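You operate a simulated robot arm through the tools that you are given. There is no shell and no other tool.

You run a simulated robot arm. Do the job below in one go: nothing can be reset, and whatever is moved stays where it is left.

JOB
Unclip the earth lead, wind it in and rub the brass casting bright.
Fine: the clip stands between the reel and the stand's open edge, close by the reel; the rubbing pad goes back; the casting stays in its nest. Set down upright: yellow earth clip, rubbing pad. What is to be rubbed or washed off counts as gone when no trace of it is left.
Where things are to end (x, y in the base frame): yellow earth clip within 0.05 m of [0.39, -0.22].

Only the result counts: the job must be done as asked and must still hold three seconds after the hand-in. Knocking over, shifting, dropping, spilling or breaking anything else fails it.

ROBOT AND FRAMES
A 7-joint arm with a two-finger parallel gripper, fixed in place. Base frame: the origin is on the floor under the middle of its stand, x ahead of it, y to its left, z up; the work surface is at about z = 0.78. Lengths are in m, angles in rad, forces in N, time in s.
With the tool pointing down near the work surface it reaches from about 0.22 to 0.68 m from the base axis. Its first joint turns from -1.152 to 1.152 rad. Payload 2.4 kg.
The TCP is the grasp point between the finger pads, 0.03 m short of the fingertips. In the tool frame z runs along the fingers and y along their closing line. The gripper opens to 0.094 m. The fingers are 0.028 m wide and 0.01 m thick; the gripper's body (0.05 by 0.096 m) begins 0.055 m behind the TCP.
Orientation is that of the tool frame in the base frame, as a unit quaternion [x, y, z, w]. With the fingers straight down and closing along the base's y, the tool's x points along the base's -x, its y along +y and its z along -z.

CONTROLS
- The arm moves only by the tool jog_arm. Its argument "rows" is a list that holds one entry, the list of rows, each a list of 7 numbers: the shift along the tool's x, y, z in m, then the turn, a rotation vector about the tool's x, y, z in degrees, then the finger opening in m, from 0 to 0.094. In form: [[[tx, ty, tz, rx, ry, rz, hand], ...]]. A call has 1 to 20 rows; each row shifts and turns the commanded pose from where the row before left it, along the tool's axes as they then stand. Each row takes 0.2 s and may step no farther than 0.05 m and 0.15 rad from the row before; otherwise, or with a gripper value out of range, the whole call is refused. A pose out of reach is approached as far as the arm can. The call stops where the force on the tool passes 40 N (or 10 N more than at its start, if that is more) or the arm is blocked; 0.2 s more then pass. Each finger travels about 0.153 m/s and halts on what it meets, pressing with about 28 N; the grip force reading is that of the motor and also rises with nothing between the fingers. The clock runs only during rows and for 0.2 s after the last one: add rows that do not move to give the fingers time. The reply holds the time, the measured pose of the TCP, the force on the tool along the base axes, the opening and the grip force, in the units named above and with some noise, with the torque about the TCP (base axes, N m) and any sound that the robot's microphone picked up.
- Cameras (640 x 400 px; columns grow to the right, rows downward): "scene" is fixed at [0.002, 0.4625, 1.4526]; the picture's right is [-0.95, -0.31, 0.00], its down [-0.17, 0.53, -0.83] and it looks along [0.26, -0.79, -0.56] (base axes); focal length 311 px, centre (320, 200). "wrist" rides on the gripper at [0.076, 0.014, -0.102] in the tool frame; the picture's right is [-0.18, 0.98, 0.00], its down [-0.75, -0.14, -0.64] and it looks along [-0.63, -0.12, 0.77] (tool axes); focal length 243 px, centre (320, 200). There is no depth. A picture from a camera that has moved, and an enlarged one, comes with that camera's place and axes in the base frame and with its lens. The place of the scene camera against the robot may be out by one fixed shift of up to 0.012 m in any direction.
- snapshot(camera): a new picture of that camera. No time passes.
- close_up(camera, box): a new picture of the part [left, top, right, bottom] of that camera's present view, enlarged. No time passes.
- job_done(): hands the job in; it is judged then, once.

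Nothing tells you positions but the pictures and the camera data. Unless the task says otherwise, let go and move clear before handing in.

The tools are called as name(argument=value, ...) on one line, values as JSON. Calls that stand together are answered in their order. jog_arm: Moves the arm, as the interface text tells. Its arguments: {"type":"object","properties":{"rows":{"type":"array"}},"required":["rows"]} The other tools are called the same way: snapshot (camera) takes a picture; close_up (camera, box) takes an enlarged picture of a part of a camera's view; job_done () hands the job in.

At the start:

```text
time: 0.0
position: [0.3989, -0.1121, 1.2146]
tool_rot: [0.0, 1.0, 0.0, 0.0]
wrist_force: [0.1, 0.2, 0.2]
torque: [0.0, 0.0, 0.04]
width: 0.0941
gripper_force: 0.1
```

scene: 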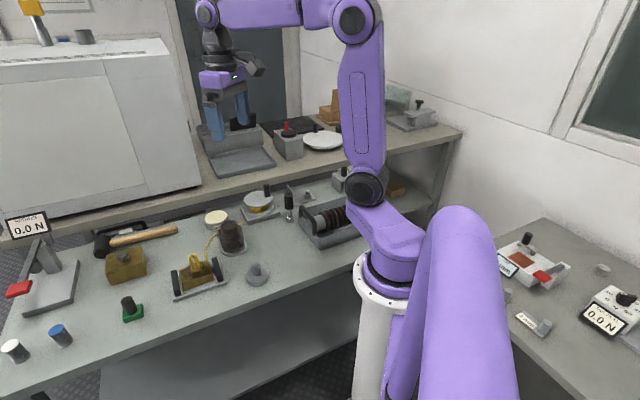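
wrist: 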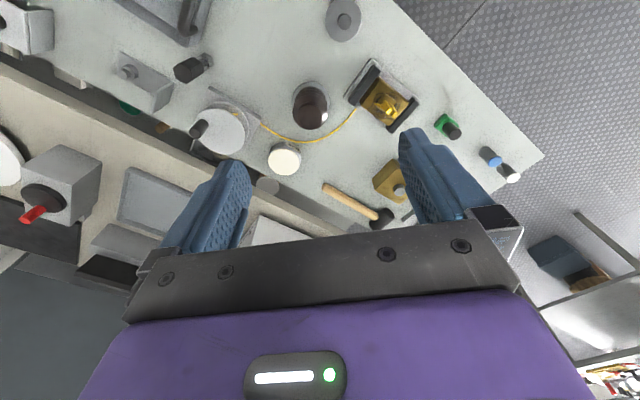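

I see a bench with a brass casting in a nest, a yellow lead running to a reel, and several other items. I'll take enlarged pictures before moving anything.

close_up(camera="scene", box=[80, 170, 300, 310])

close_up(camera="scene", box=[160, 170, 280, 250])

close_up(camera="wrist", box=[180, 50, 480, 240])

close_up(camera="scene", box=[0, 200, 160, 370])

close_up(camera="scene", box=[480, 220, 640, 360])

```text
2.86 times, centred on (190, 240) of scene
camera zoom: at [0.002, 0.4625, 1.4526], right [-0.95, -0.31, 0.0], down [-0.17, 0.53, -0.83], along [0.26, -0.79, -0.56], focal length 888 px, centre (691, 86)
```

zoom: 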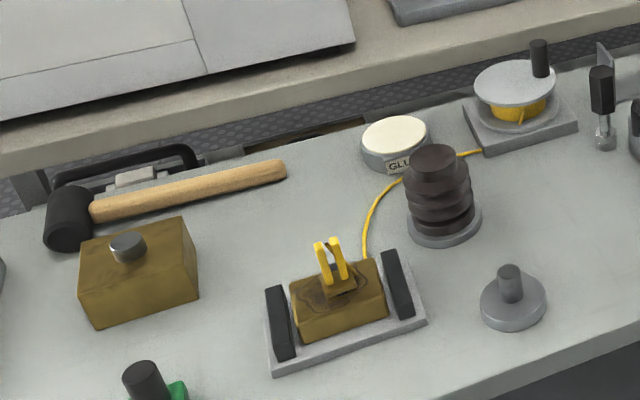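

```text
5.00 times, centred on (220, 210) of scene
camera zoom: at [0.002, 0.4625, 1.4526], right [-0.95, -0.31, 0.0], down [-0.17, 0.53, -0.83], along [0.26, -0.79, -0.56], focal length 1554 px, centre (820, 150)
```

zoom: 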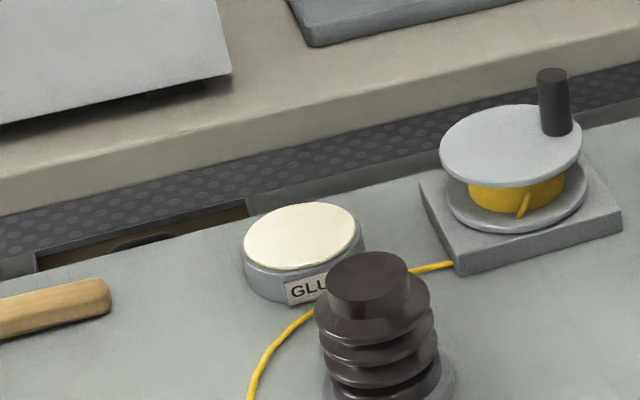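

```text
2.11 times, centred on (330, 145) of wrist
camera zoom: at [0.3218, -0.0978, 1.3177], right [0.18, 0.98, 0.0], down [0.75, -0.14, 0.64], along [0.63, -0.12, -0.77], focal length 511 px, centre (299, 316)
```

zoom: 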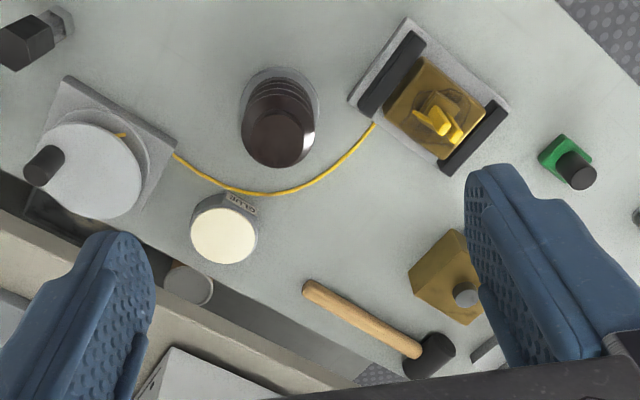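

```text
2.35 times, centred on (80, 285) of scene
camera zoom: at [0.002, 0.4625, 1.4526], right [-0.95, -0.31, 0.0], down [-0.17, 0.53, -0.83], along [0.26, -0.79, -0.56], focal length 731 px, centre (885, 0)
```

zoom: 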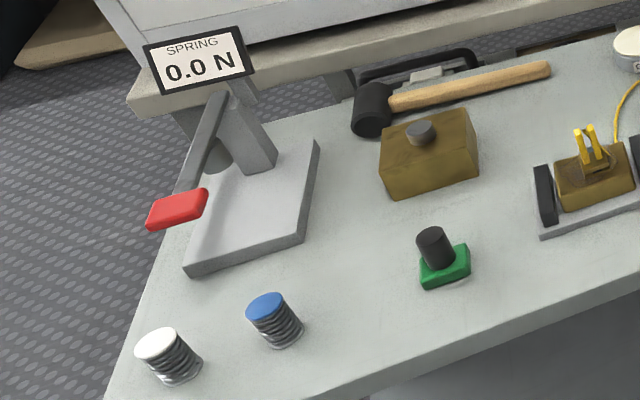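

```text
2.86 times, centred on (560, 290) of scene
camera zoom: at [0.002, 0.4625, 1.4526], right [-0.95, -0.31, 0.0], down [-0.17, 0.53, -0.83], along [0.26, -0.79, -0.56], focal length 888 px, centre (-366, -57)
```

zoom: 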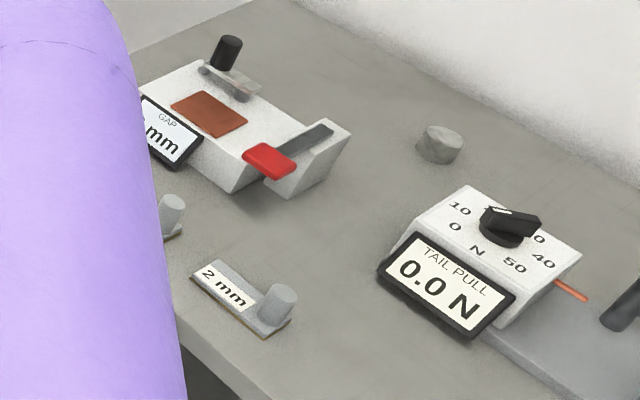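

The clip is at about (0.50, 0.00) on the casting, the reel at about (0.50, -0.34) and the green pad at about (0.59, 0.14). I'll bring the wrist camera in for a closer look at the casting and clip.

jog_arm(rows=[[[-0.0035, 0.0187, 0.0358, 0, 0, 0, 0.094], [-0.0035, 0.0187, 0.0358, 0, 0, 0, 0.094], [-0.0035, 0.0187, 0.0358, 0, 0, 0, 0.094], [-0.0035, 0.0187, 0.0358, 0, 0, 0, 0.094], [-0.0035, 0.0187, 0.0358, 0, 0, 0, 0.094], [-0.0035, 0.0187, 0.0358, 0, 0, 0, 0.094]]])

snapshot(camera="wrist")

snapshot(camera="scene")

```text
time: 1.4
position: [0.4174, 0.0017, 1.001]
tool_rot: [0.0, 1.0, 0.0, 0.0]
wrist_force: [-0.1, 0.9, 0.8]
torque: [-0.02, 0.0, -0.01]
width: 0.0939
gripper_force: 0.0
```

```text
taken
camera wrist: at [0.3413, 0.016, 1.1039], right [0.18, 0.98, 0.0], down [0.75, -0.14, 0.64], along [0.63, -0.12, -0.77], focal length 243 px, centre (320, 200)
```

wrist: 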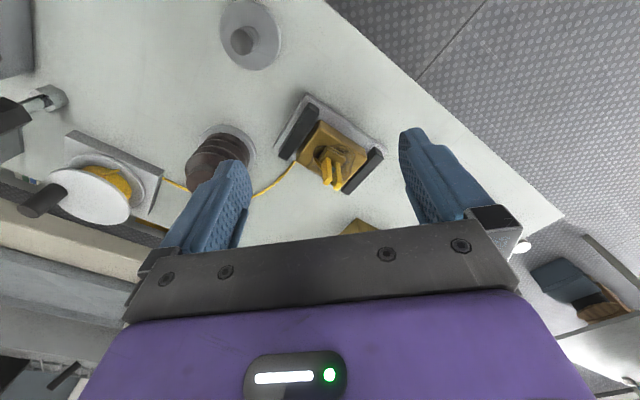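

```text
taken
```

scene: 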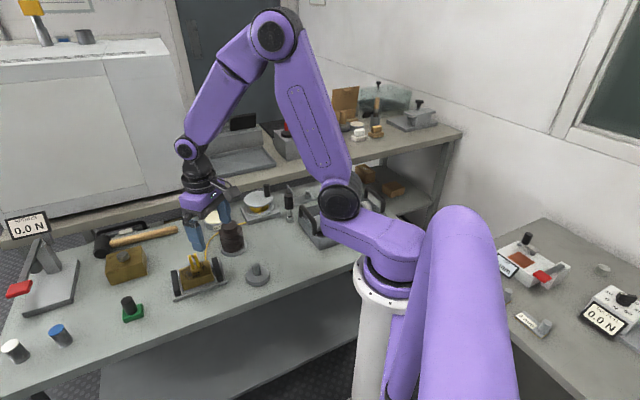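

close_up(camera="wrist", box=[240, 70, 420, 220])

close_up(camera="wrist", box=[0, 100, 260, 260])

close_up(camera="scene", box=[160, 240, 240, 310])

```text
2.67 times, centred on (330, 145) of wrist
camera zoom: at [0.3413, 0.016, 1.1039], right [0.18, 0.98, 0.0], down [0.75, -0.14, 0.64], along [0.63, -0.12, -0.77], focal length 647 px, centre (293, 347)
```

zoom: 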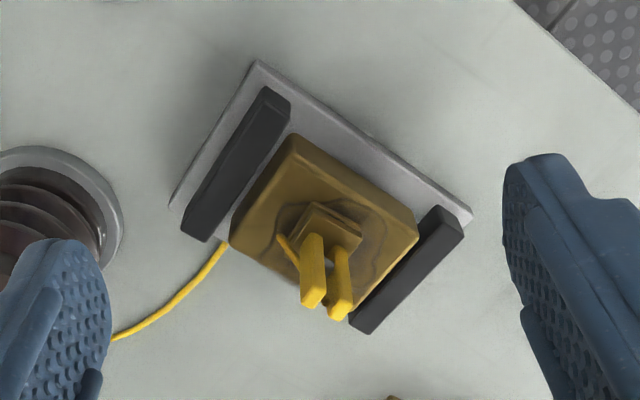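

```text
2.46 times, centred on (130, 180) of wrist
camera zoom: at [0.3413, 0.016, 1.1039], right [0.18, 0.98, 0.0], down [0.75, -0.14, 0.64], along [0.63, -0.12, -0.77], focal length 597 px, centre (788, 249)
```

zoom: 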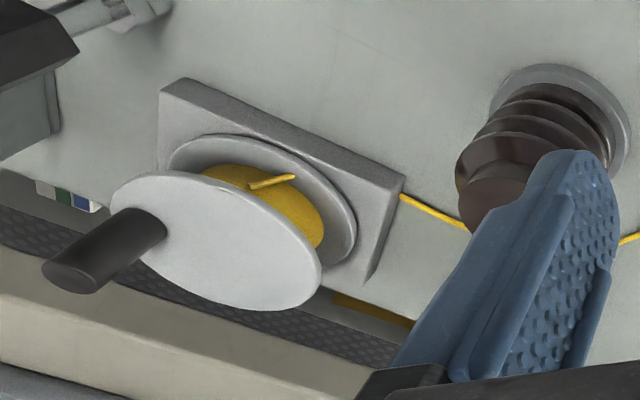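

```text
5.71 times, centred on (200, 275) of scene
camera zoom: at [0.002, 0.4625, 1.4526], right [-0.95, -0.31, 0.0], down [-0.17, 0.53, -0.83], along [0.26, -0.79, -0.56], focal length 1776 px, centre (1006, -229)
```

zoom: 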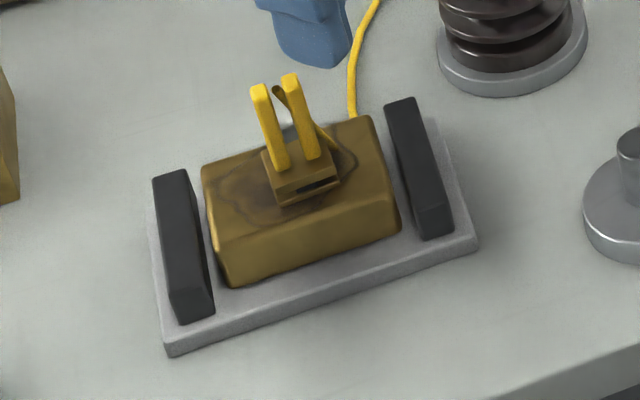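

close_up(camera="scene", box=[180, 245, 225, 290])

close_up(camera="wrist", box=[300, 120, 370, 200])

close_up(camera="scene", box=[110, 285, 160, 330])

close_up(camera="scene", box=[230, 170, 350, 250])

```text
8.89 times, centred on (202, 268) of scene
camera zoom: at [0.002, 0.4625, 1.4526], right [-0.95, -0.31, 0.0], down [-0.17, 0.53, -0.83], along [0.26, -0.79, -0.56], focal length 2762 px, centre (1364, -400)
```

zoom: 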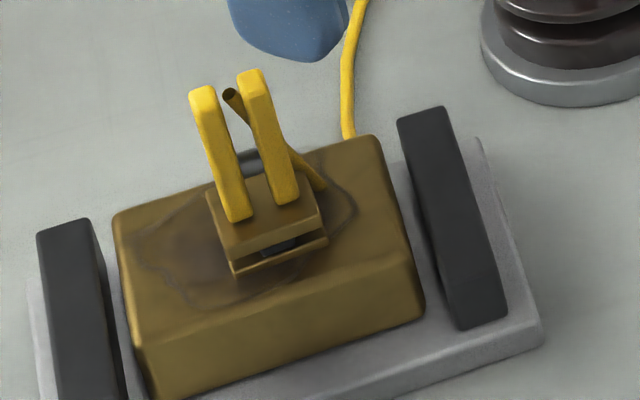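

```text
5.00 times, centred on (335, 160) of wrist
camera zoom: at [0.3413, 0.016, 1.1039], right [0.18, 0.98, 0.0], down [0.75, -0.14, 0.64], along [0.63, -0.12, -0.77], focal length 1213 px, centre (245, 400)
```

zoom: 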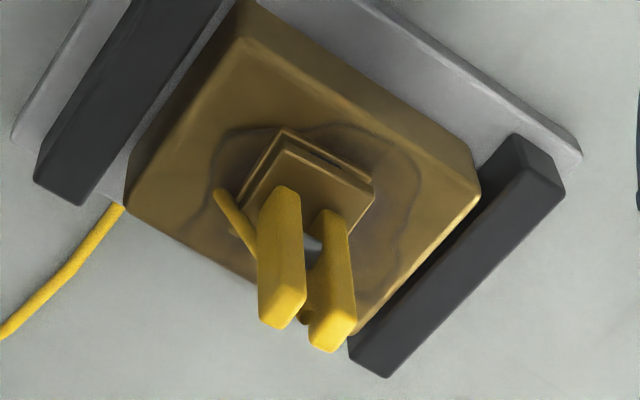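

```text
8.89 times, centred on (135, 308) of scene
camera zoom: at [0.002, 0.4625, 1.4526], right [-0.95, -0.31, 0.0], down [-0.17, 0.53, -0.83], along [0.26, -0.79, -0.56], focal length 2762 px, centre (1964, -756)
```

zoom: 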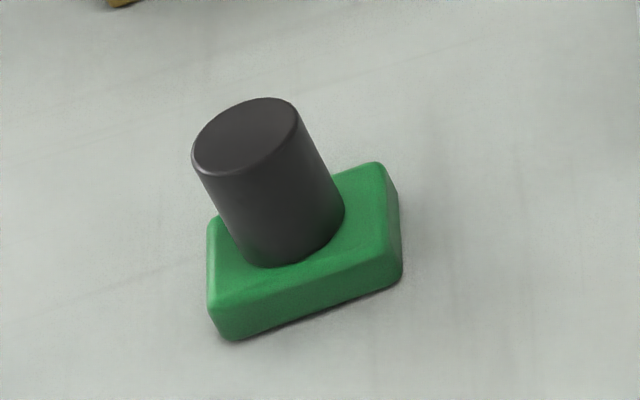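

```text
5.00 times, centred on (290, 210) of scene
camera zoom: at [0.002, 0.4625, 1.4526], right [-0.95, -0.31, 0.0], down [-0.17, 0.53, -0.83], along [0.26, -0.79, -0.56], focal length 1554 px, centre (470, 150)
```

zoom: 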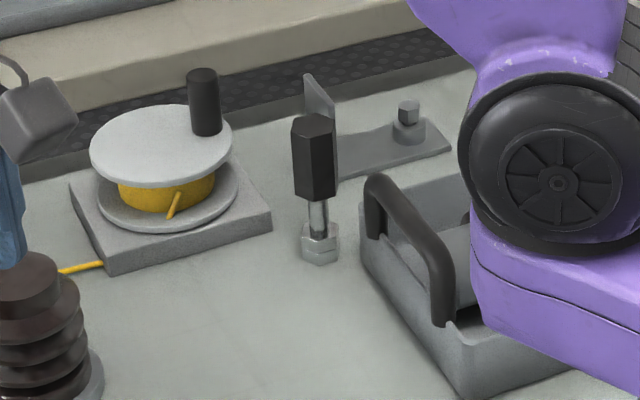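

The clip's two yellow handles stand at about (0.507, -0.001), tips near z = 0.878, spread along the 45° line. I'll turn the gripper to that line, move above the clip and check again.

jog_arm(rows=[[[0, 0, 0, 0, 0, 7.5, 0.094], [0, 0, 0, 0, 0, 7.5, 0.094], [0, 0, 0, 0, 0, 7.5, 0.08], [0, 0, 0, 0, 0, 7.5, 0.05], [0, 0, 0, 0, 0, 7.5, 0.05], [0, 0, 0, 0, 0, 7.5, 0.05], [-0.0214, 0.0205, 0.0167, 0, 0, 0, 0.05], [-0.0214, 0.0205, 0.0167, 0, 0, 0, 0.05], [-0.0214, 0.0205, 0.0167, 0, 0, 0, 0.05], [0, 0, 0, 0, 0, 0, 0.05], [0, 0, 0, 0, 0, 0, 0.05]]])

snapshot(camera="wrist")

close_up(camera="wrist", box=[260, 60, 380, 200])

close_up(camera="scene", box=[160, 200, 260, 300])

```text
time: 3.8
position: [0.506, -0.0023, 0.9501]
tool_rot: [0.383, 0.924, 0.0, 0.0]
wrist_force: [1.1, -0.1, 0.7]
torque: [0.01, 0.0, -0.01]
width: 0.0501
gripper_force: 0.1
```

```text
taken
camera wrist: at [0.4624, 0.0612, 1.0525], right [0.83, 0.56, 0.0], down [0.43, -0.63, 0.64], along [0.36, -0.53, -0.77], focal length 243 px, centre (320, 200)
```

wrist: 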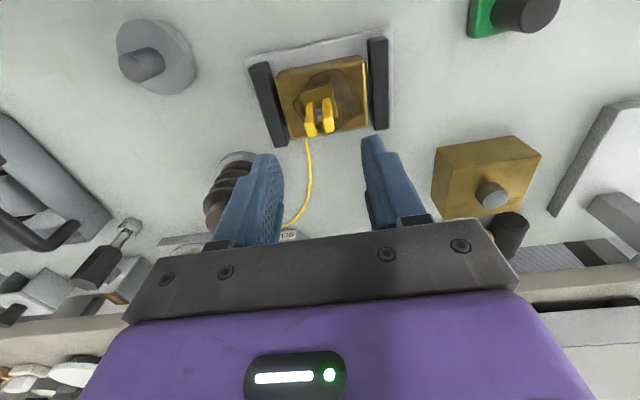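

```text
2.86 times, centred on (320, 130) of wrist
camera zoom: at [0.4624, 0.0612, 1.0525], right [0.83, 0.56, 0.0], down [0.43, -0.63, 0.64], along [0.36, -0.53, -0.77], focal length 693 px, centre (320, 400)
```

zoom: 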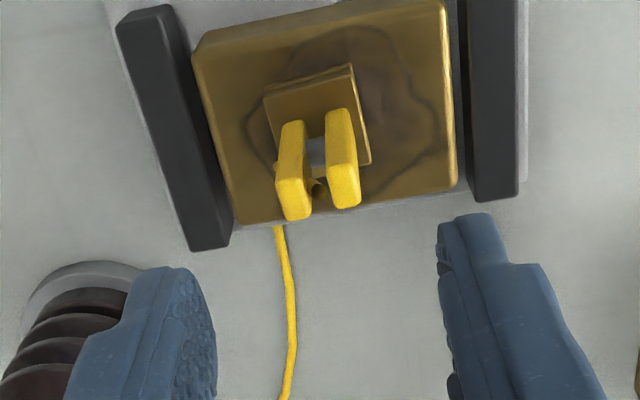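

```text
4.00 times, centred on (210, 250) of scene
camera zoom: at [0.002, 0.4625, 1.4526], right [-0.95, -0.31, 0.0], down [-0.17, 0.53, -0.83], along [0.26, -0.79, -0.56], focal length 1243 px, centre (760, 0)
```

zoom: 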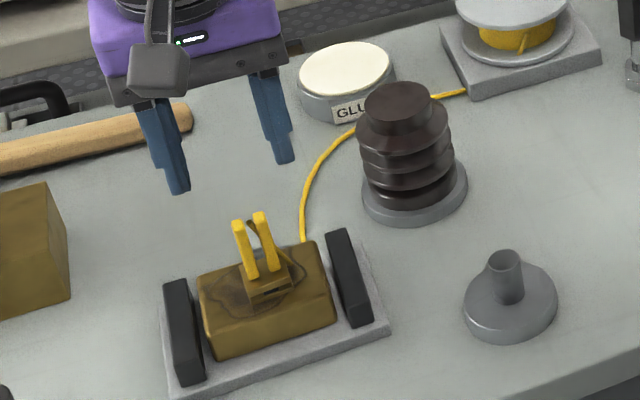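

The handles sit centred under the gripper at (0.505, -0.002). I'll lower it so the fingers straddle the handles, then check before squeezing.

jog_arm(rows=[[[0, 0, 0.02, 0, 0, 0, 0.05], [0, 0, 0.02, 0, 0, 0, 0.05], [0, 0, 0.02, 0, 0, 0, 0.05], [0, 0, 0.015, 0, 0, 0, 0.05], [0, 0, 0.01, 0, 0, 0, 0.05], [0, 0, 0, 0, 0, 0, 0.05]]])

snapshot(camera="wrist")

close_up(camera="scene", box=[160, 220, 240, 300])

```text
time: 5.2
position: [0.5055, -0.0017, 0.8646]
tool_rot: [0.383, 0.924, 0.0, 0.0]
wrist_force: [0.5, 0.6, 0.5]
torque: [0.01, 0.01, -0.01]
width: 0.0502
gripper_force: 0.0
```

```text
taken
camera wrist: at [0.4636, 0.0618, 0.9672], right [0.83, 0.56, 0.0], down [0.43, -0.63, 0.64], along [0.36, -0.53, -0.77], focal length 243 px, centre (320, 200)
```

wrist: 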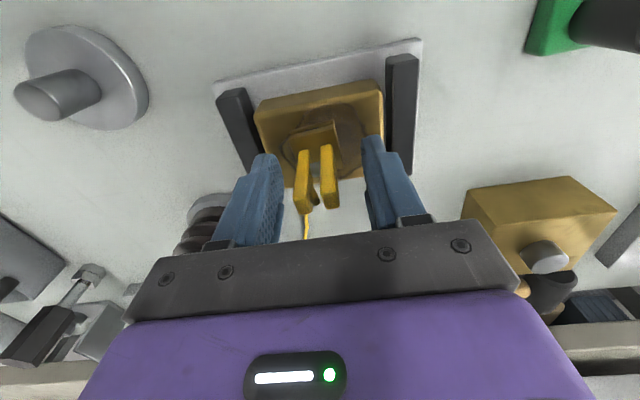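

```text
5.00 times, centred on (200, 260) of scene
camera zoom: at [0.002, 0.4625, 1.4526], right [-0.95, -0.31, 0.0], down [-0.17, 0.53, -0.83], along [0.26, -0.79, -0.56], focal length 1554 px, centre (920, -100)
```

zoom: 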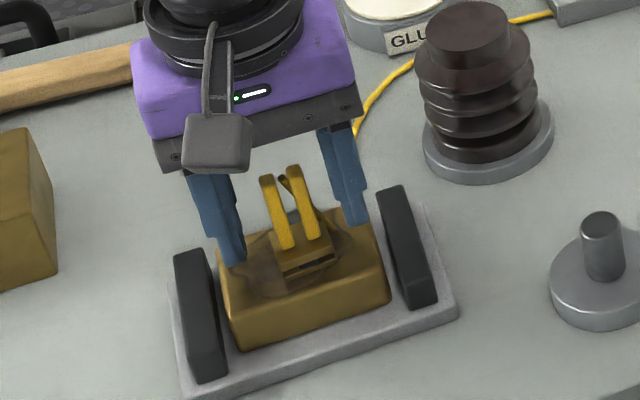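

The fingers straddle the handles and clear the casting. I'll squeeze the clip now.

jog_arm(rows=[[[0, 0, 0, 0, 0, 0, 0.03], [0, 0, 0, 0, 0, 0, 0.015], [0, 0, 0, 0, 0, 0, 0.0], [0, 0, 0, 0, 0, 0, 0.0], [0, 0, 0, 0, 0, 0, 0.0]]])

close_up(camera="wrist", box=[230, 60, 410, 220])

close_up(camera="scene", box=[160, 220, 240, 300])

```text
time: 6.4
position: [0.5082, -0.0022, 0.865]
tool_rot: [0.383, 0.924, 0.0, 0.0]
wrist_force: [-0.2, -0.3, 0.7]
torque: [0.01, -0.03, 0.0]
width: 0.0271
gripper_force: 27.7
```

```text
2.50 times, centred on (320, 140) of wrist
camera zoom: at [0.4635, 0.0618, 0.9674], right [0.83, 0.56, 0.0], down [0.43, -0.63, 0.64], along [0.36, -0.53, -0.77], focal length 606 px, centre (320, 350)
```

zoom: 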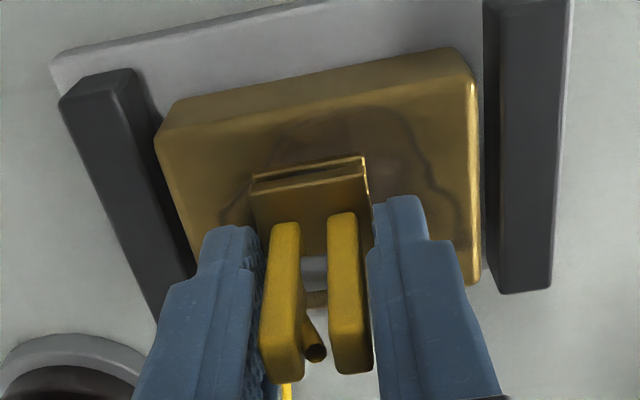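

```text
5.00 times, centred on (200, 260) of scene
camera zoom: at [0.002, 0.4625, 1.4526], right [-0.95, -0.31, 0.0], down [-0.17, 0.53, -0.83], along [0.26, -0.79, -0.56], focal length 1554 px, centre (920, -100)
```

zoom: 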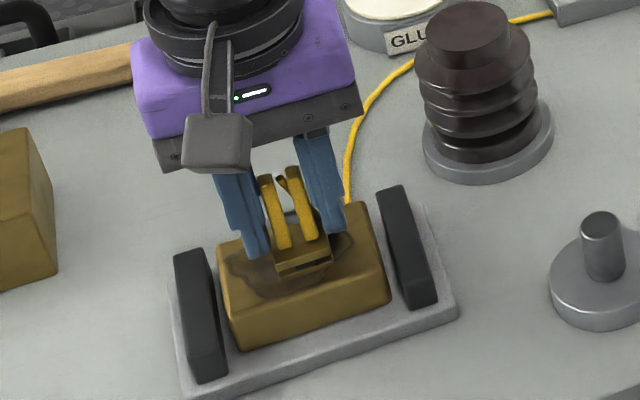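

close_up(camera="wrist", box=[285, 110, 355, 210])

close_up(camera="scene", box=[190, 245, 225, 280])

```text
4.00 times, centred on (320, 160) of wrist
camera zoom: at [0.4635, 0.0618, 0.9674], right [0.83, 0.56, 0.0], down [0.43, -0.63, 0.64], along [0.36, -0.53, -0.77], focal length 970 px, centre (320, 360)
```

zoom: 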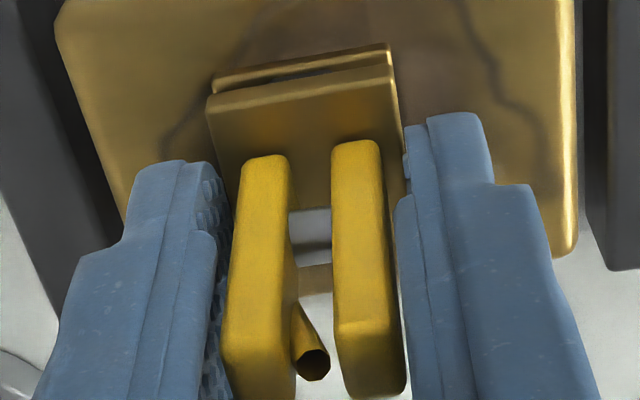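

```text
11.43 times, centred on (208, 262) of scene
camera zoom: at [0.002, 0.4625, 1.4526], right [-0.95, -0.31, 0.0], down [-0.17, 0.53, -0.83], along [0.26, -0.79, -0.56], focal length 3552 px, centre (1606, -514)
```

zoom: 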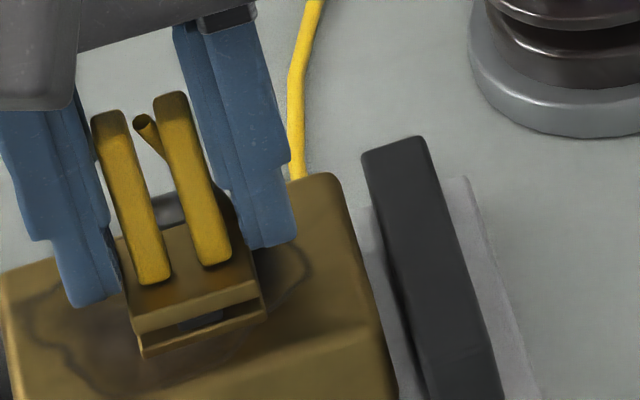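

The fingertips are gripping at the width of the brown jaw block (0.027) rather than on the handles. I'll open, raise 10 mm and grip only the yellow handles.

jog_arm(rows=[[[0, 0, 0, 0, 0, 0, 0.045], [0, 0, 0, 0, 0, 0, 0.045], [0, 0, -0.01, 0, 0, 0, 0.045], [0, 0, 0, 0, 0, 0, 0.03], [0, 0, 0, 0, 0, 0, 0.015], [0, 0, 0, 0, 0, 0, 0.0], [0, 0, 0, 0, 0, 0, 0.0], [0, 0, 0, 0, 0, 0, 0.0]]])

close_up(camera="wrist", box=[285, 110, 355, 210])

close_up(camera="scene", box=[190, 245, 225, 280])

```text
time: 8.2
position: [0.507, -0.0027, 0.8746]
tool_rot: [0.383, 0.924, 0.0, 0.0]
wrist_force: [0.8, 0.3, -0.4]
torque: [0.01, 0.01, 0.02]
width: 0.0234
gripper_force: 27.9
```

```text
4.00 times, centred on (320, 160) of wrist
camera zoom: at [0.4635, 0.0618, 0.9777], right [0.83, 0.56, 0.0], down [0.43, -0.63, 0.64], along [0.36, -0.53, -0.77], focal length 970 px, centre (320, 360)
```

zoom: 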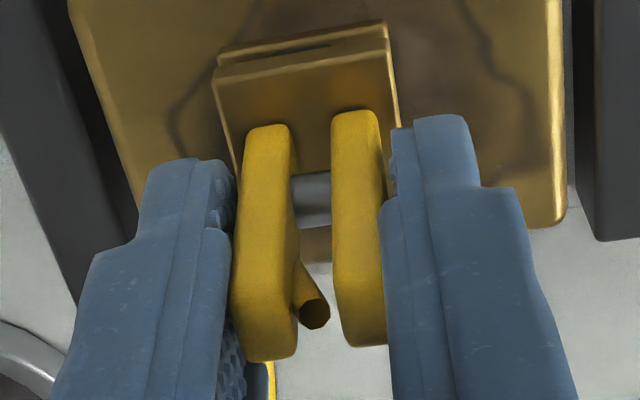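

```text
11.43 times, centred on (208, 262) of scene
camera zoom: at [0.002, 0.4625, 1.4526], right [-0.95, -0.31, 0.0], down [-0.17, 0.53, -0.83], along [0.26, -0.79, -0.56], focal length 3552 px, centre (1606, -514)
```

zoom: 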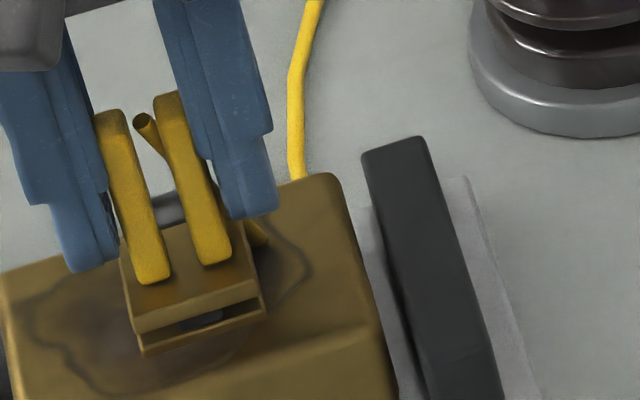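

The fingers now grip just the handles (width 0.0234). I'll lift a little and see what comes with it.

jog_arm(rows=[[[0, 0, -0.004, 0, 0, 0, 0.0], [0, 0, -0.004, 0, 0, 0, 0.0], [0, 0, -0.004, 0, 0, 0, 0.0], [0, 0, 0, 0, 0, 0, 0.0]]])

close_up(camera="wrist", box=[230, 60, 410, 220])

close_up(camera="scene", box=[170, 230, 240, 300])

```text
time: 9.2
position: [0.5085, -0.0023, 0.8853]
tool_rot: [0.383, 0.924, 0.001, -0.001]
wrist_force: [-0.6, 0.3, -0.5]
torque: [0.0, 0.03, 0.02]
width: 0.0234
gripper_force: 27.3
```

```text
2.50 times, centred on (320, 140) of wrist
camera zoom: at [0.4636, 0.062, 0.9895], right [0.83, 0.56, 0.0], down [0.43, -0.63, 0.64], along [0.36, -0.53, -0.77], focal length 606 px, centre (320, 350)
```

zoom: 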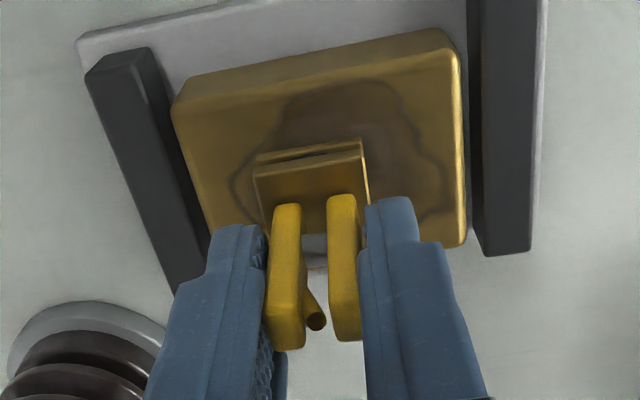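

```text
5.71 times, centred on (205, 265) of scene
camera zoom: at [0.002, 0.4625, 1.4526], right [-0.95, -0.31, 0.0], down [-0.17, 0.53, -0.83], along [0.26, -0.79, -0.56], focal length 1776 px, centre (977, -171)
```

zoom: 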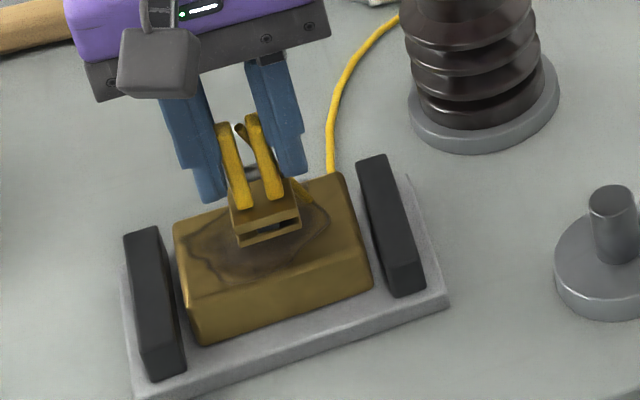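

The whole clip came free cleanly and the casting stayed down, with a dark stain on its top. I'll carry the clip back along the lead's path, on the far side of the insulator and high, so the lead doesn't loop round it.

jog_arm(rows=[[[-0.0092, -0.0035, -0.02, 0, 0, 0, 0.0], [-0.0092, -0.0035, -0.02, 0, 0, 0, 0.0], [-0.0221, -0.0062, -0.01, 0, 0, 0, 0.0], [-0.0221, -0.0062, -0.01, 0, 0, 0, 0.0], [-0.0221, -0.0062, -0.01, 0, 0, 0, 0.0], [-0.0221, -0.0062, -0.01, 0, 0, 0, 0.0], [0, 0, 0, 0, 0, 0, 0.0]]])

snapshot(camera="scene")

snapshot(camera="wrist")

```text
time: 10.8
position: [0.5618, -0.099, 0.9674]
tool_rot: [0.383, 0.924, -0.001, 0.0]
wrist_force: [-0.2, -0.9, -2.1]
torque: [0.01, 0.03, 0.03]
width: 0.0231
gripper_force: 28.0
```

```text
taken
```

scene: 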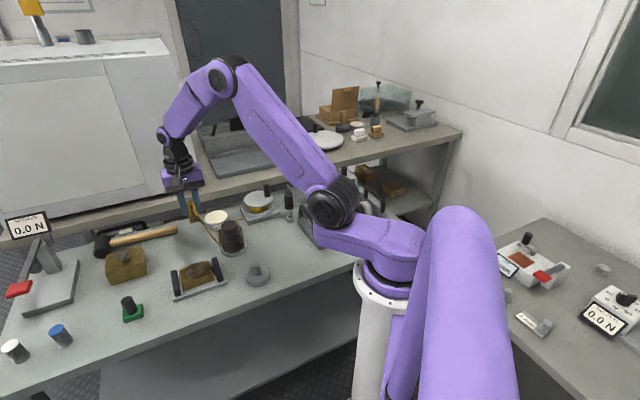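

```text
taken
camera wrist: at [0.5169, -0.0348, 1.0699], right [0.83, 0.56, 0.0], down [0.43, -0.63, 0.64], along [0.36, -0.53, -0.77], focal length 243 px, centre (320, 200)
```

wrist: 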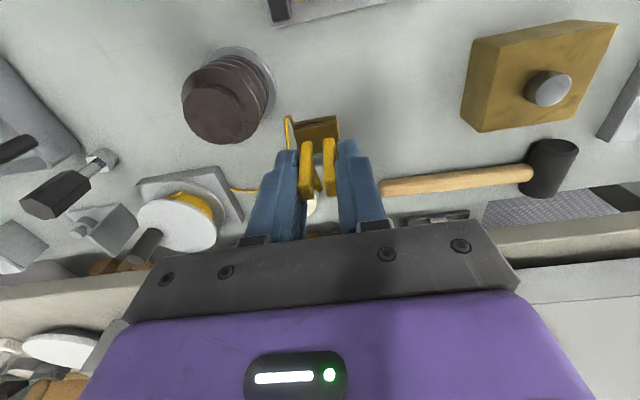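

close_up(camera="scene", box=[160, 170, 300, 270])

close_up(camera="wrist", box=[180, 80, 360, 240])

close_up(camera="scene", box=[165, 245, 235, 305])

```text
4.00 times, centred on (230, 220) of scene
camera zoom: at [0.002, 0.4625, 1.4526], right [-0.95, -0.31, 0.0], down [-0.17, 0.53, -0.83], along [0.26, -0.79, -0.56], focal length 1243 px, centre (680, 120)
```

zoom: 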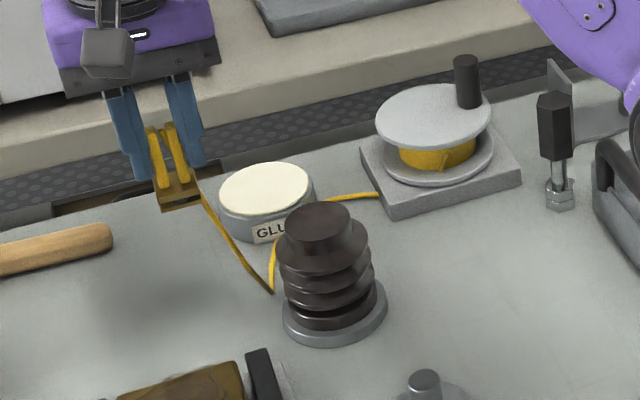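

```text
2.50 times, centred on (270, 160) of wrist
camera zoom: at [0.5169, -0.0348, 1.0699], right [0.83, 0.56, 0.0], down [0.43, -0.63, 0.64], along [0.36, -0.53, -0.77], focal length 606 px, centre (445, 300)
```

zoom: 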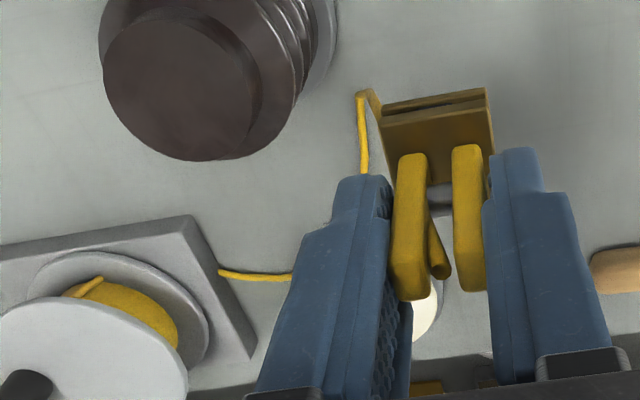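

```text
6.67 times, centred on (200, 275) of scene
camera zoom: at [0.002, 0.4625, 1.4526], right [-0.95, -0.31, 0.0], down [-0.17, 0.53, -0.83], along [0.26, -0.79, -0.56], focal length 2072 px, centre (1120, -300)
```

zoom: 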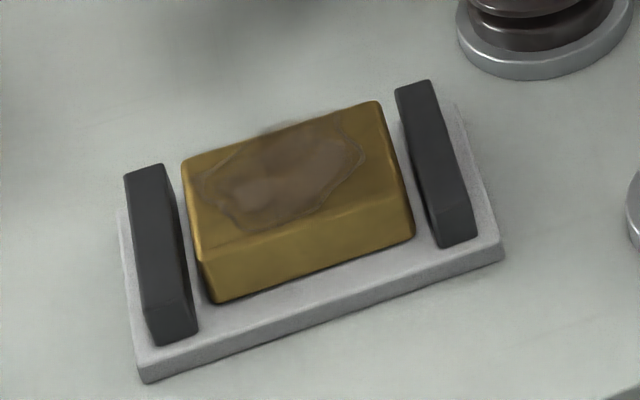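

The lead hangs from the clip and stays on the far side of the insulator. I'll carry on round to above the set-down spot.

jog_arm(rows=[[[-0.01414, -0.01768, -0.006, 0, 0, 0, 0.0], [-0.01414, -0.01768, -0.006, 0, 0, 0, 0.0], [-0.01414, -0.01768, -0.006, 0, 0, 0, 0.0], [-0.01414, -0.01768, -0.006, 0, 0, 0, 0.0], [0.0035, -0.02475, 0, 0, 0, 0, 0.0], [0.0035, -0.02475, 0, 0, 0, 0, 0.0], [0.0035, -0.02475, 0, 0, 0, 0, 0.0], [0.0035, -0.02475, 0, 0, 0, 0, 0.0], [0, 0, 0, 0, 0, 0, 0.0]]])

snapshot(camera="scene")

close_up(camera="scene", box=[160, 170, 300, 270])

snapshot(camera="wrist")

```text
time: 12.8
position: [0.4722, -0.2489, 0.9909]
tool_rot: [0.383, 0.924, 0.0, 0.0]
wrist_force: [0.2, 0.4, -0.9]
torque: [0.02, 0.01, 0.01]
width: 0.0231
gripper_force: 27.7
```

```text
taken
```

scene: 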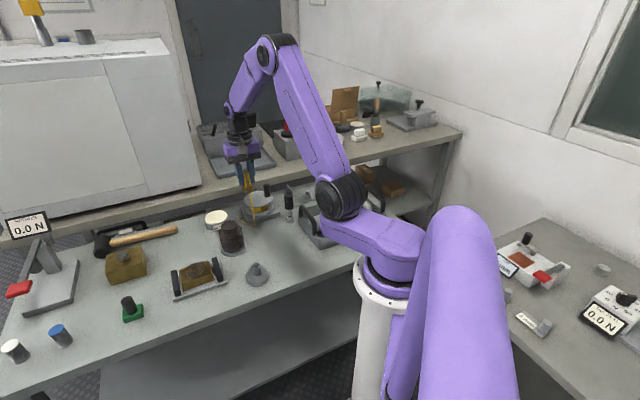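

```text
4.00 times, centred on (230, 220) of scene
camera zoom: at [0.002, 0.4625, 1.4526], right [-0.95, -0.31, 0.0], down [-0.17, 0.53, -0.83], along [0.26, -0.79, -0.56], focal length 1243 px, centre (680, 120)
```

zoom: 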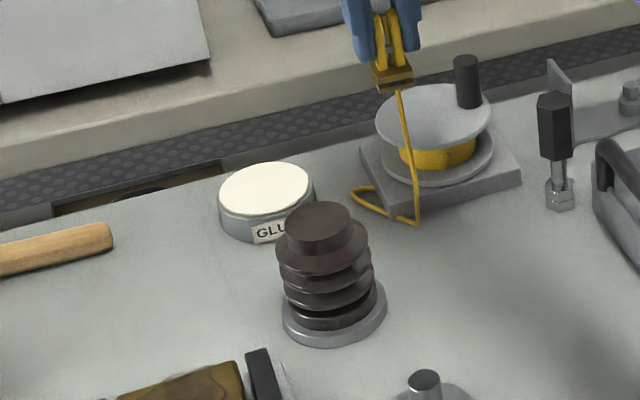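

```text
taken
camera wrist: at [0.4282, -0.1857, 1.094], right [0.83, 0.56, 0.0], down [0.43, -0.63, 0.64], along [0.36, -0.53, -0.77], focal length 243 px, centre (320, 200)
```

wrist: 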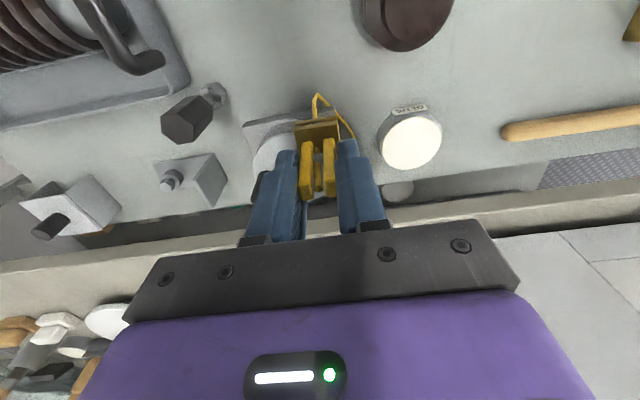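

The lead is now clear of the insulator. I'll move on to above (0.39, -0.22).

jog_arm(rows=[[[0.01944, -0.00884, 0.01, 0, 0, 0, 0.0], [0.01944, -0.00884, 0.01, 0, 0, 0, 0.0], [0.01944, -0.00884, 0.01, 0, 0, 0, 0.0], [0.01944, -0.00884, 0.01, 0, 0, 0, 0.0], [0, 0, 0, 0, 0, 0, 0.0], [0, 0, 0, 0, 0, 0, 0.0]]])

snapshot(camera="wrist")

close_up(camera="scene", box=[190, 170, 330, 290])

```text
time: 14.2
position: [0.3904, -0.2209, 0.9501]
tool_rot: [0.382, 0.924, 0.0, 0.0]
wrist_force: [-1.0, -0.4, -0.6]
torque: [0.01, -0.02, -0.04]
width: 0.0232
gripper_force: 28.3
```

```text
taken
camera wrist: at [0.347, -0.1562, 1.0535], right [0.83, 0.56, 0.0], down [0.43, -0.63, 0.64], along [0.36, -0.53, -0.77], focal length 243 px, centre (320, 200)
```

wrist: 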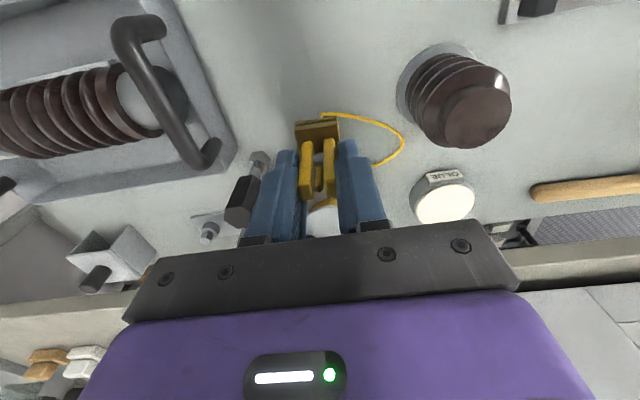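

```text
3.33 times, centred on (260, 230) of scene
camera zoom: at [0.002, 0.4625, 1.4526], right [-0.95, -0.31, 0.0], down [-0.17, 0.53, -0.83], along [0.26, -0.79, -0.56], focal length 1036 px, centre (520, 100)
```

zoom: 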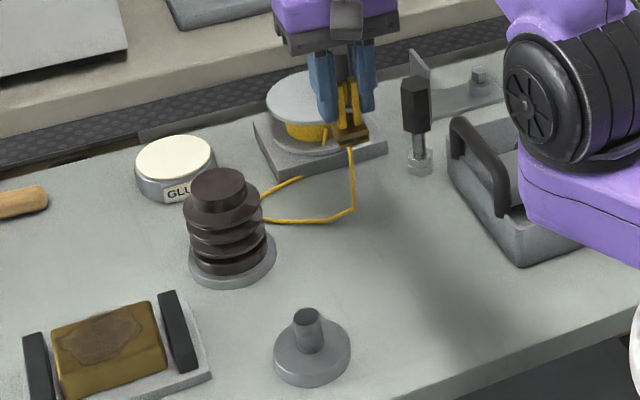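

The spot below is clear and the lead lies slack on the reel side. I'll lower the clip most of the way.

jog_arm(rows=[[[0, 0, 0.025, 0, 0, 0, 0.0], [0, 0, 0.025, 0, 0, 0, 0.0], [0, 0, 0.025, 0, 0, 0, 0.0], [0, 0, 0.015, 0, 0, 0, 0.0], [0, 0, 0.008, 0, 0, 0, 0.0], [0, 0, 0, 0, 0, 0, 0.0]]])

close_up(camera="wrist", box=[230, 60, 410, 220])

close_up(camera="scene", box=[220, 190, 330, 290])

```text
time: 15.6
position: [0.3908, -0.22, 0.8541]
tool_rot: [0.383, 0.924, 0.0, 0.0]
wrist_force: [-0.7, -0.2, -0.8]
torque: [0.03, 0.03, 0.01]
width: 0.0231
gripper_force: 28.0
```

```text
2.50 times, centred on (320, 140) of wrist
camera zoom: at [0.3468, -0.1568, 0.9557], right [0.83, 0.56, 0.0], down [0.43, -0.63, 0.64], along [0.36, -0.53, -0.77], focal length 606 px, centre (320, 350)
```

zoom: 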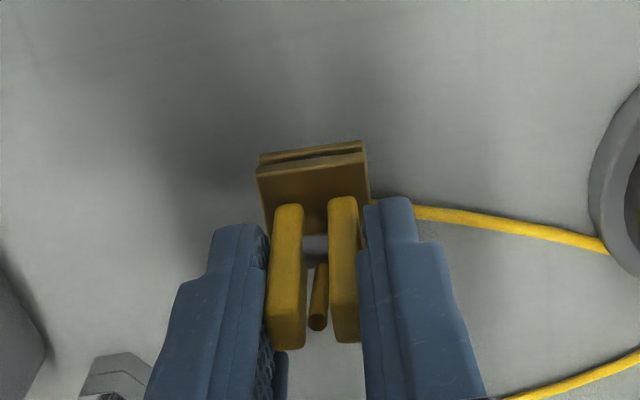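

```text
4.00 times, centred on (275, 240) of scene
camera zoom: at [0.002, 0.4625, 1.4526], right [-0.95, -0.31, 0.0], down [-0.17, 0.53, -0.83], along [0.26, -0.79, -0.56], focal length 1243 px, centre (500, 40)
```

zoom: 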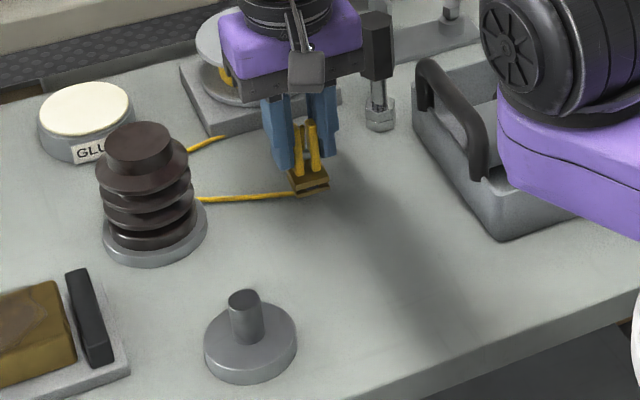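

The clip is about a centimetre above the bench. I'll lower it in small steps until it touches.

jog_arm(rows=[[[0, 0, 0.003, 0, 0, 0, 0.0], [0, 0, 0.003, 0, 0, 0, 0.0], [0, 0, 0.003, 0, 0, 0, 0.0]]])

close_up(camera="scene", box=[270, 200, 310, 250])

```text
time: 16.4
position: [0.3903, -0.2184, 0.8444]
tool_rot: [0.383, 0.924, 0.0, 0.0]
wrist_force: [0.9, 0.8, -0.1]
torque: [0.02, -0.01, 0.0]
width: 0.0228
gripper_force: 27.8
```

```text
8.00 times, centred on (290, 225) of scene
camera zoom: at [0.002, 0.4625, 1.4526], right [-0.95, -0.31, 0.0], down [-0.17, 0.53, -0.83], along [0.26, -0.79, -0.56], focal length 2486 px, centre (560, 0)
```

zoom: 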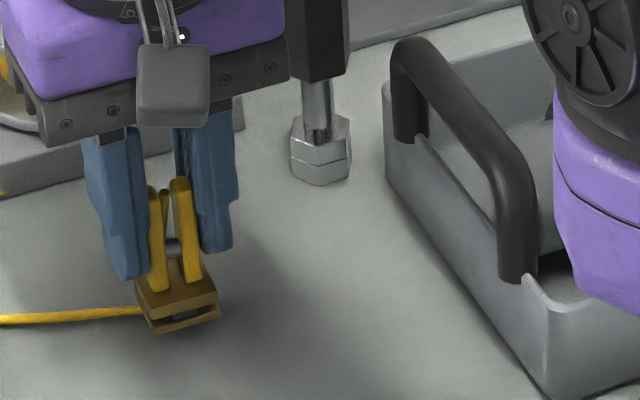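

jog_arm(rows=[[[0, 0, 0.002, 0, 0, 0, 0.0], [0, 0, 0.002, 0, 0, 0, 0.0]]])

close_up(camera="scene", box=[270, 200, 310, 250])

```text
time: 17.0
position: [0.3918, -0.2201, 0.8401]
tool_rot: [0.383, 0.924, 0.0, 0.0]
wrist_force: [-0.3, 0.9, -0.7]
torque: [0.0, 0.01, 0.03]
width: 0.0224
gripper_force: 27.5
```

```text
8.00 times, centred on (290, 225) of scene
camera zoom: at [0.002, 0.4625, 1.4526], right [-0.95, -0.31, 0.0], down [-0.17, 0.53, -0.83], along [0.26, -0.79, -0.56], focal length 2486 px, centre (560, 0)
```

zoom: 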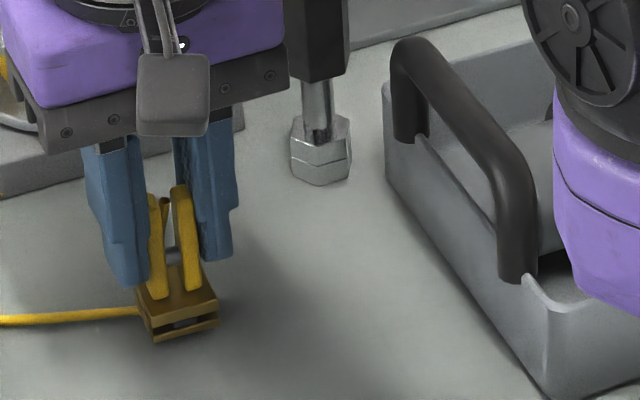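

jog_arm(rows=[[[0, 0, 0.002, 0, 0, 0, 0.0], [0, 0, 0.001, 0, 0, 0, 0.0], [0, 0, 0, 0, 0, 0, 0.0]]])

close_up(camera="scene", box=[270, 200, 310, 250])

```text
time: 17.8
position: [0.3905, -0.2197, 0.8374]
tool_rot: [0.383, 0.924, 0.001, 0.0]
wrist_force: [0.9, 0.7, 0.3]
torque: [-0.03, 0.03, -0.03]
width: 0.023
gripper_force: 27.8
```

```text
8.00 times, centred on (290, 225) of scene
camera zoom: at [0.002, 0.4625, 1.4526], right [-0.95, -0.31, 0.0], down [-0.17, 0.53, -0.83], along [0.26, -0.79, -0.56], focal length 2486 px, centre (560, 0)
```

zoom: 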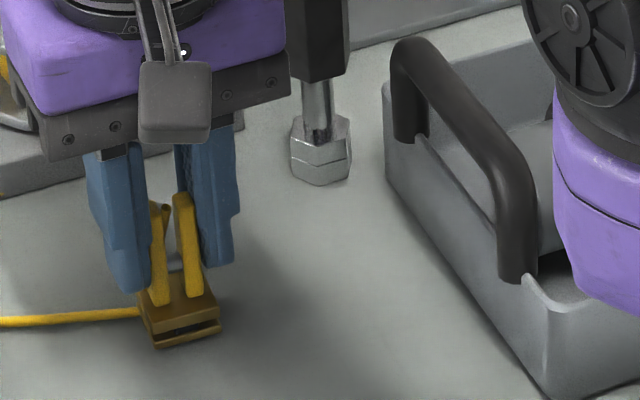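

jog_arm(rows=[[[0, 0, 0.0015, 0, 0, 0, 0.0], [0, 0, 0.0015, 0, 0, 0, 0.0], [0, 0, 0, 0, 0, 0, 0.0]]])

close_up(camera="scene", box=[270, 215, 310, 250])

close_up(camera="wrist", box=[270, 80, 380, 200])

```text
time: 18.6
position: [0.3915, -0.2213, 0.8353]
tool_rot: [0.383, 0.924, 0.001, 0.001]
wrist_force: [-4.4, 1.7, 21.2]
torque: [0.02, 0.28, 0.08]
width: 0.023
gripper_force: 28.1
```

```text
11.43 times, centred on (290, 232) of scene
camera zoom: at [0.0016, 0.4627, 1.4526], right [-0.95, -0.31, 0.0], down [-0.17, 0.53, -0.83], along [0.26, -0.79, -0.56], focal length 3552 px, centre (663, -171)
```

zoom: 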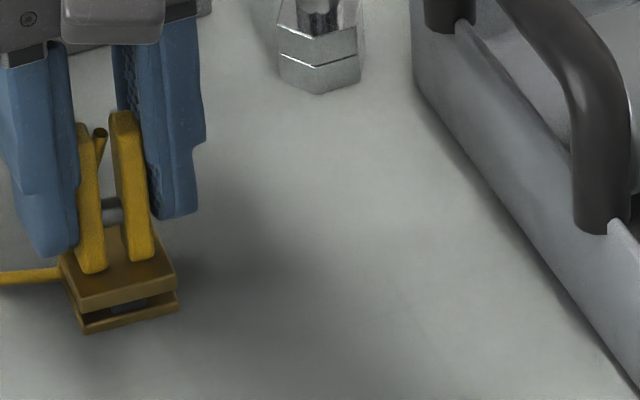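

```text
3.33 times, centred on (325, 140) of wrist
camera zoom: at [0.3471, -0.1562, 0.9368], right [0.83, 0.56, 0.0], down [0.43, -0.63, 0.64], along [0.36, -0.53, -0.77], focal length 809 px, centre (303, 400)
```

zoom: 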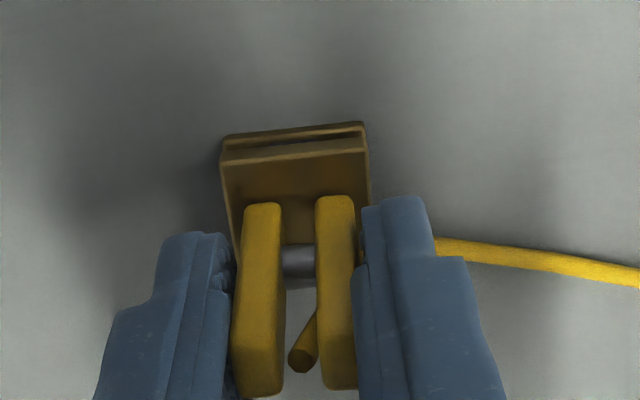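

Contact: about 21 N upwards at z = 0.835, so the clip is on the bench. I'll ease off slightly, open the fingers and rise straight up.

jog_arm(rows=[[[0, 0, -0.001, 0, 0, 0, 0.0], [0, 0, -0.0005, 0, 0, 0, 0.0], [0, 0, 0, 0, 0, 0, 0.028], [0, 0, 0, 0, 0, 0, 0.036], [0, 0, 0, 0, 0, 0, 0.045], [0, 0, 0, 0, 0, 0, 0.045]]])

close_up(camera="scene", box=[265, 200, 315, 250])

close_up(camera="wrist", box=[230, 60, 410, 220])

```text
time: 20.0
position: [0.3916, -0.2206, 0.8339]
tool_rot: [0.382, 0.924, 0.001, 0.0]
wrist_force: [0.3, 0.9, -0.5]
torque: [0.01, 0.02, -0.02]
width: 0.0451
gripper_force: 0.1
```

```text
8.00 times, centred on (290, 225) of scene
camera zoom: at [0.002, 0.4625, 1.4526], right [-0.95, -0.31, 0.0], down [-0.17, 0.53, -0.83], along [0.26, -0.79, -0.56], focal length 2486 px, centre (560, 0)
```

zoom: 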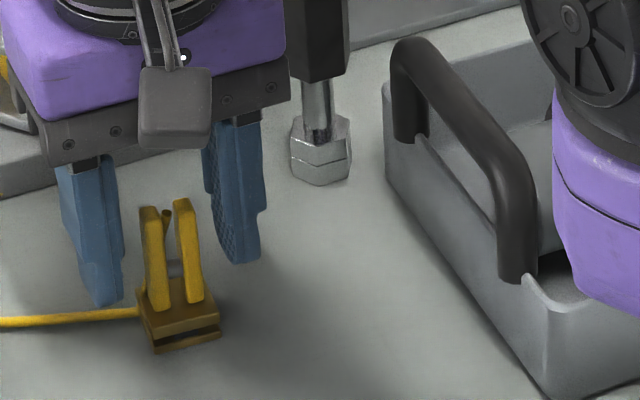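

```text
2.50 times, centred on (320, 140) of wrist
camera zoom: at [0.3472, -0.1559, 0.9379], right [0.83, 0.56, 0.0], down [0.43, -0.63, 0.64], along [0.36, -0.53, -0.77], focal length 606 px, centre (320, 350)
```

zoom: 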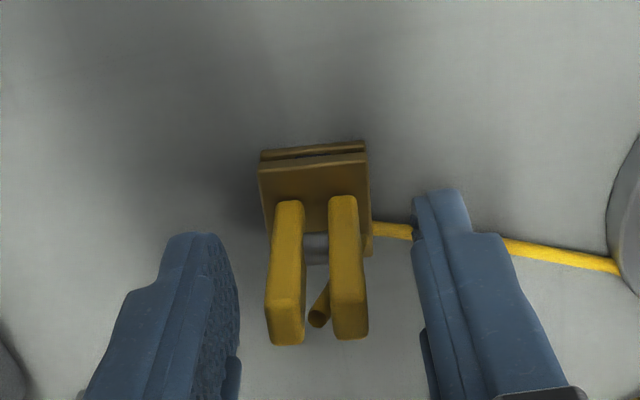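

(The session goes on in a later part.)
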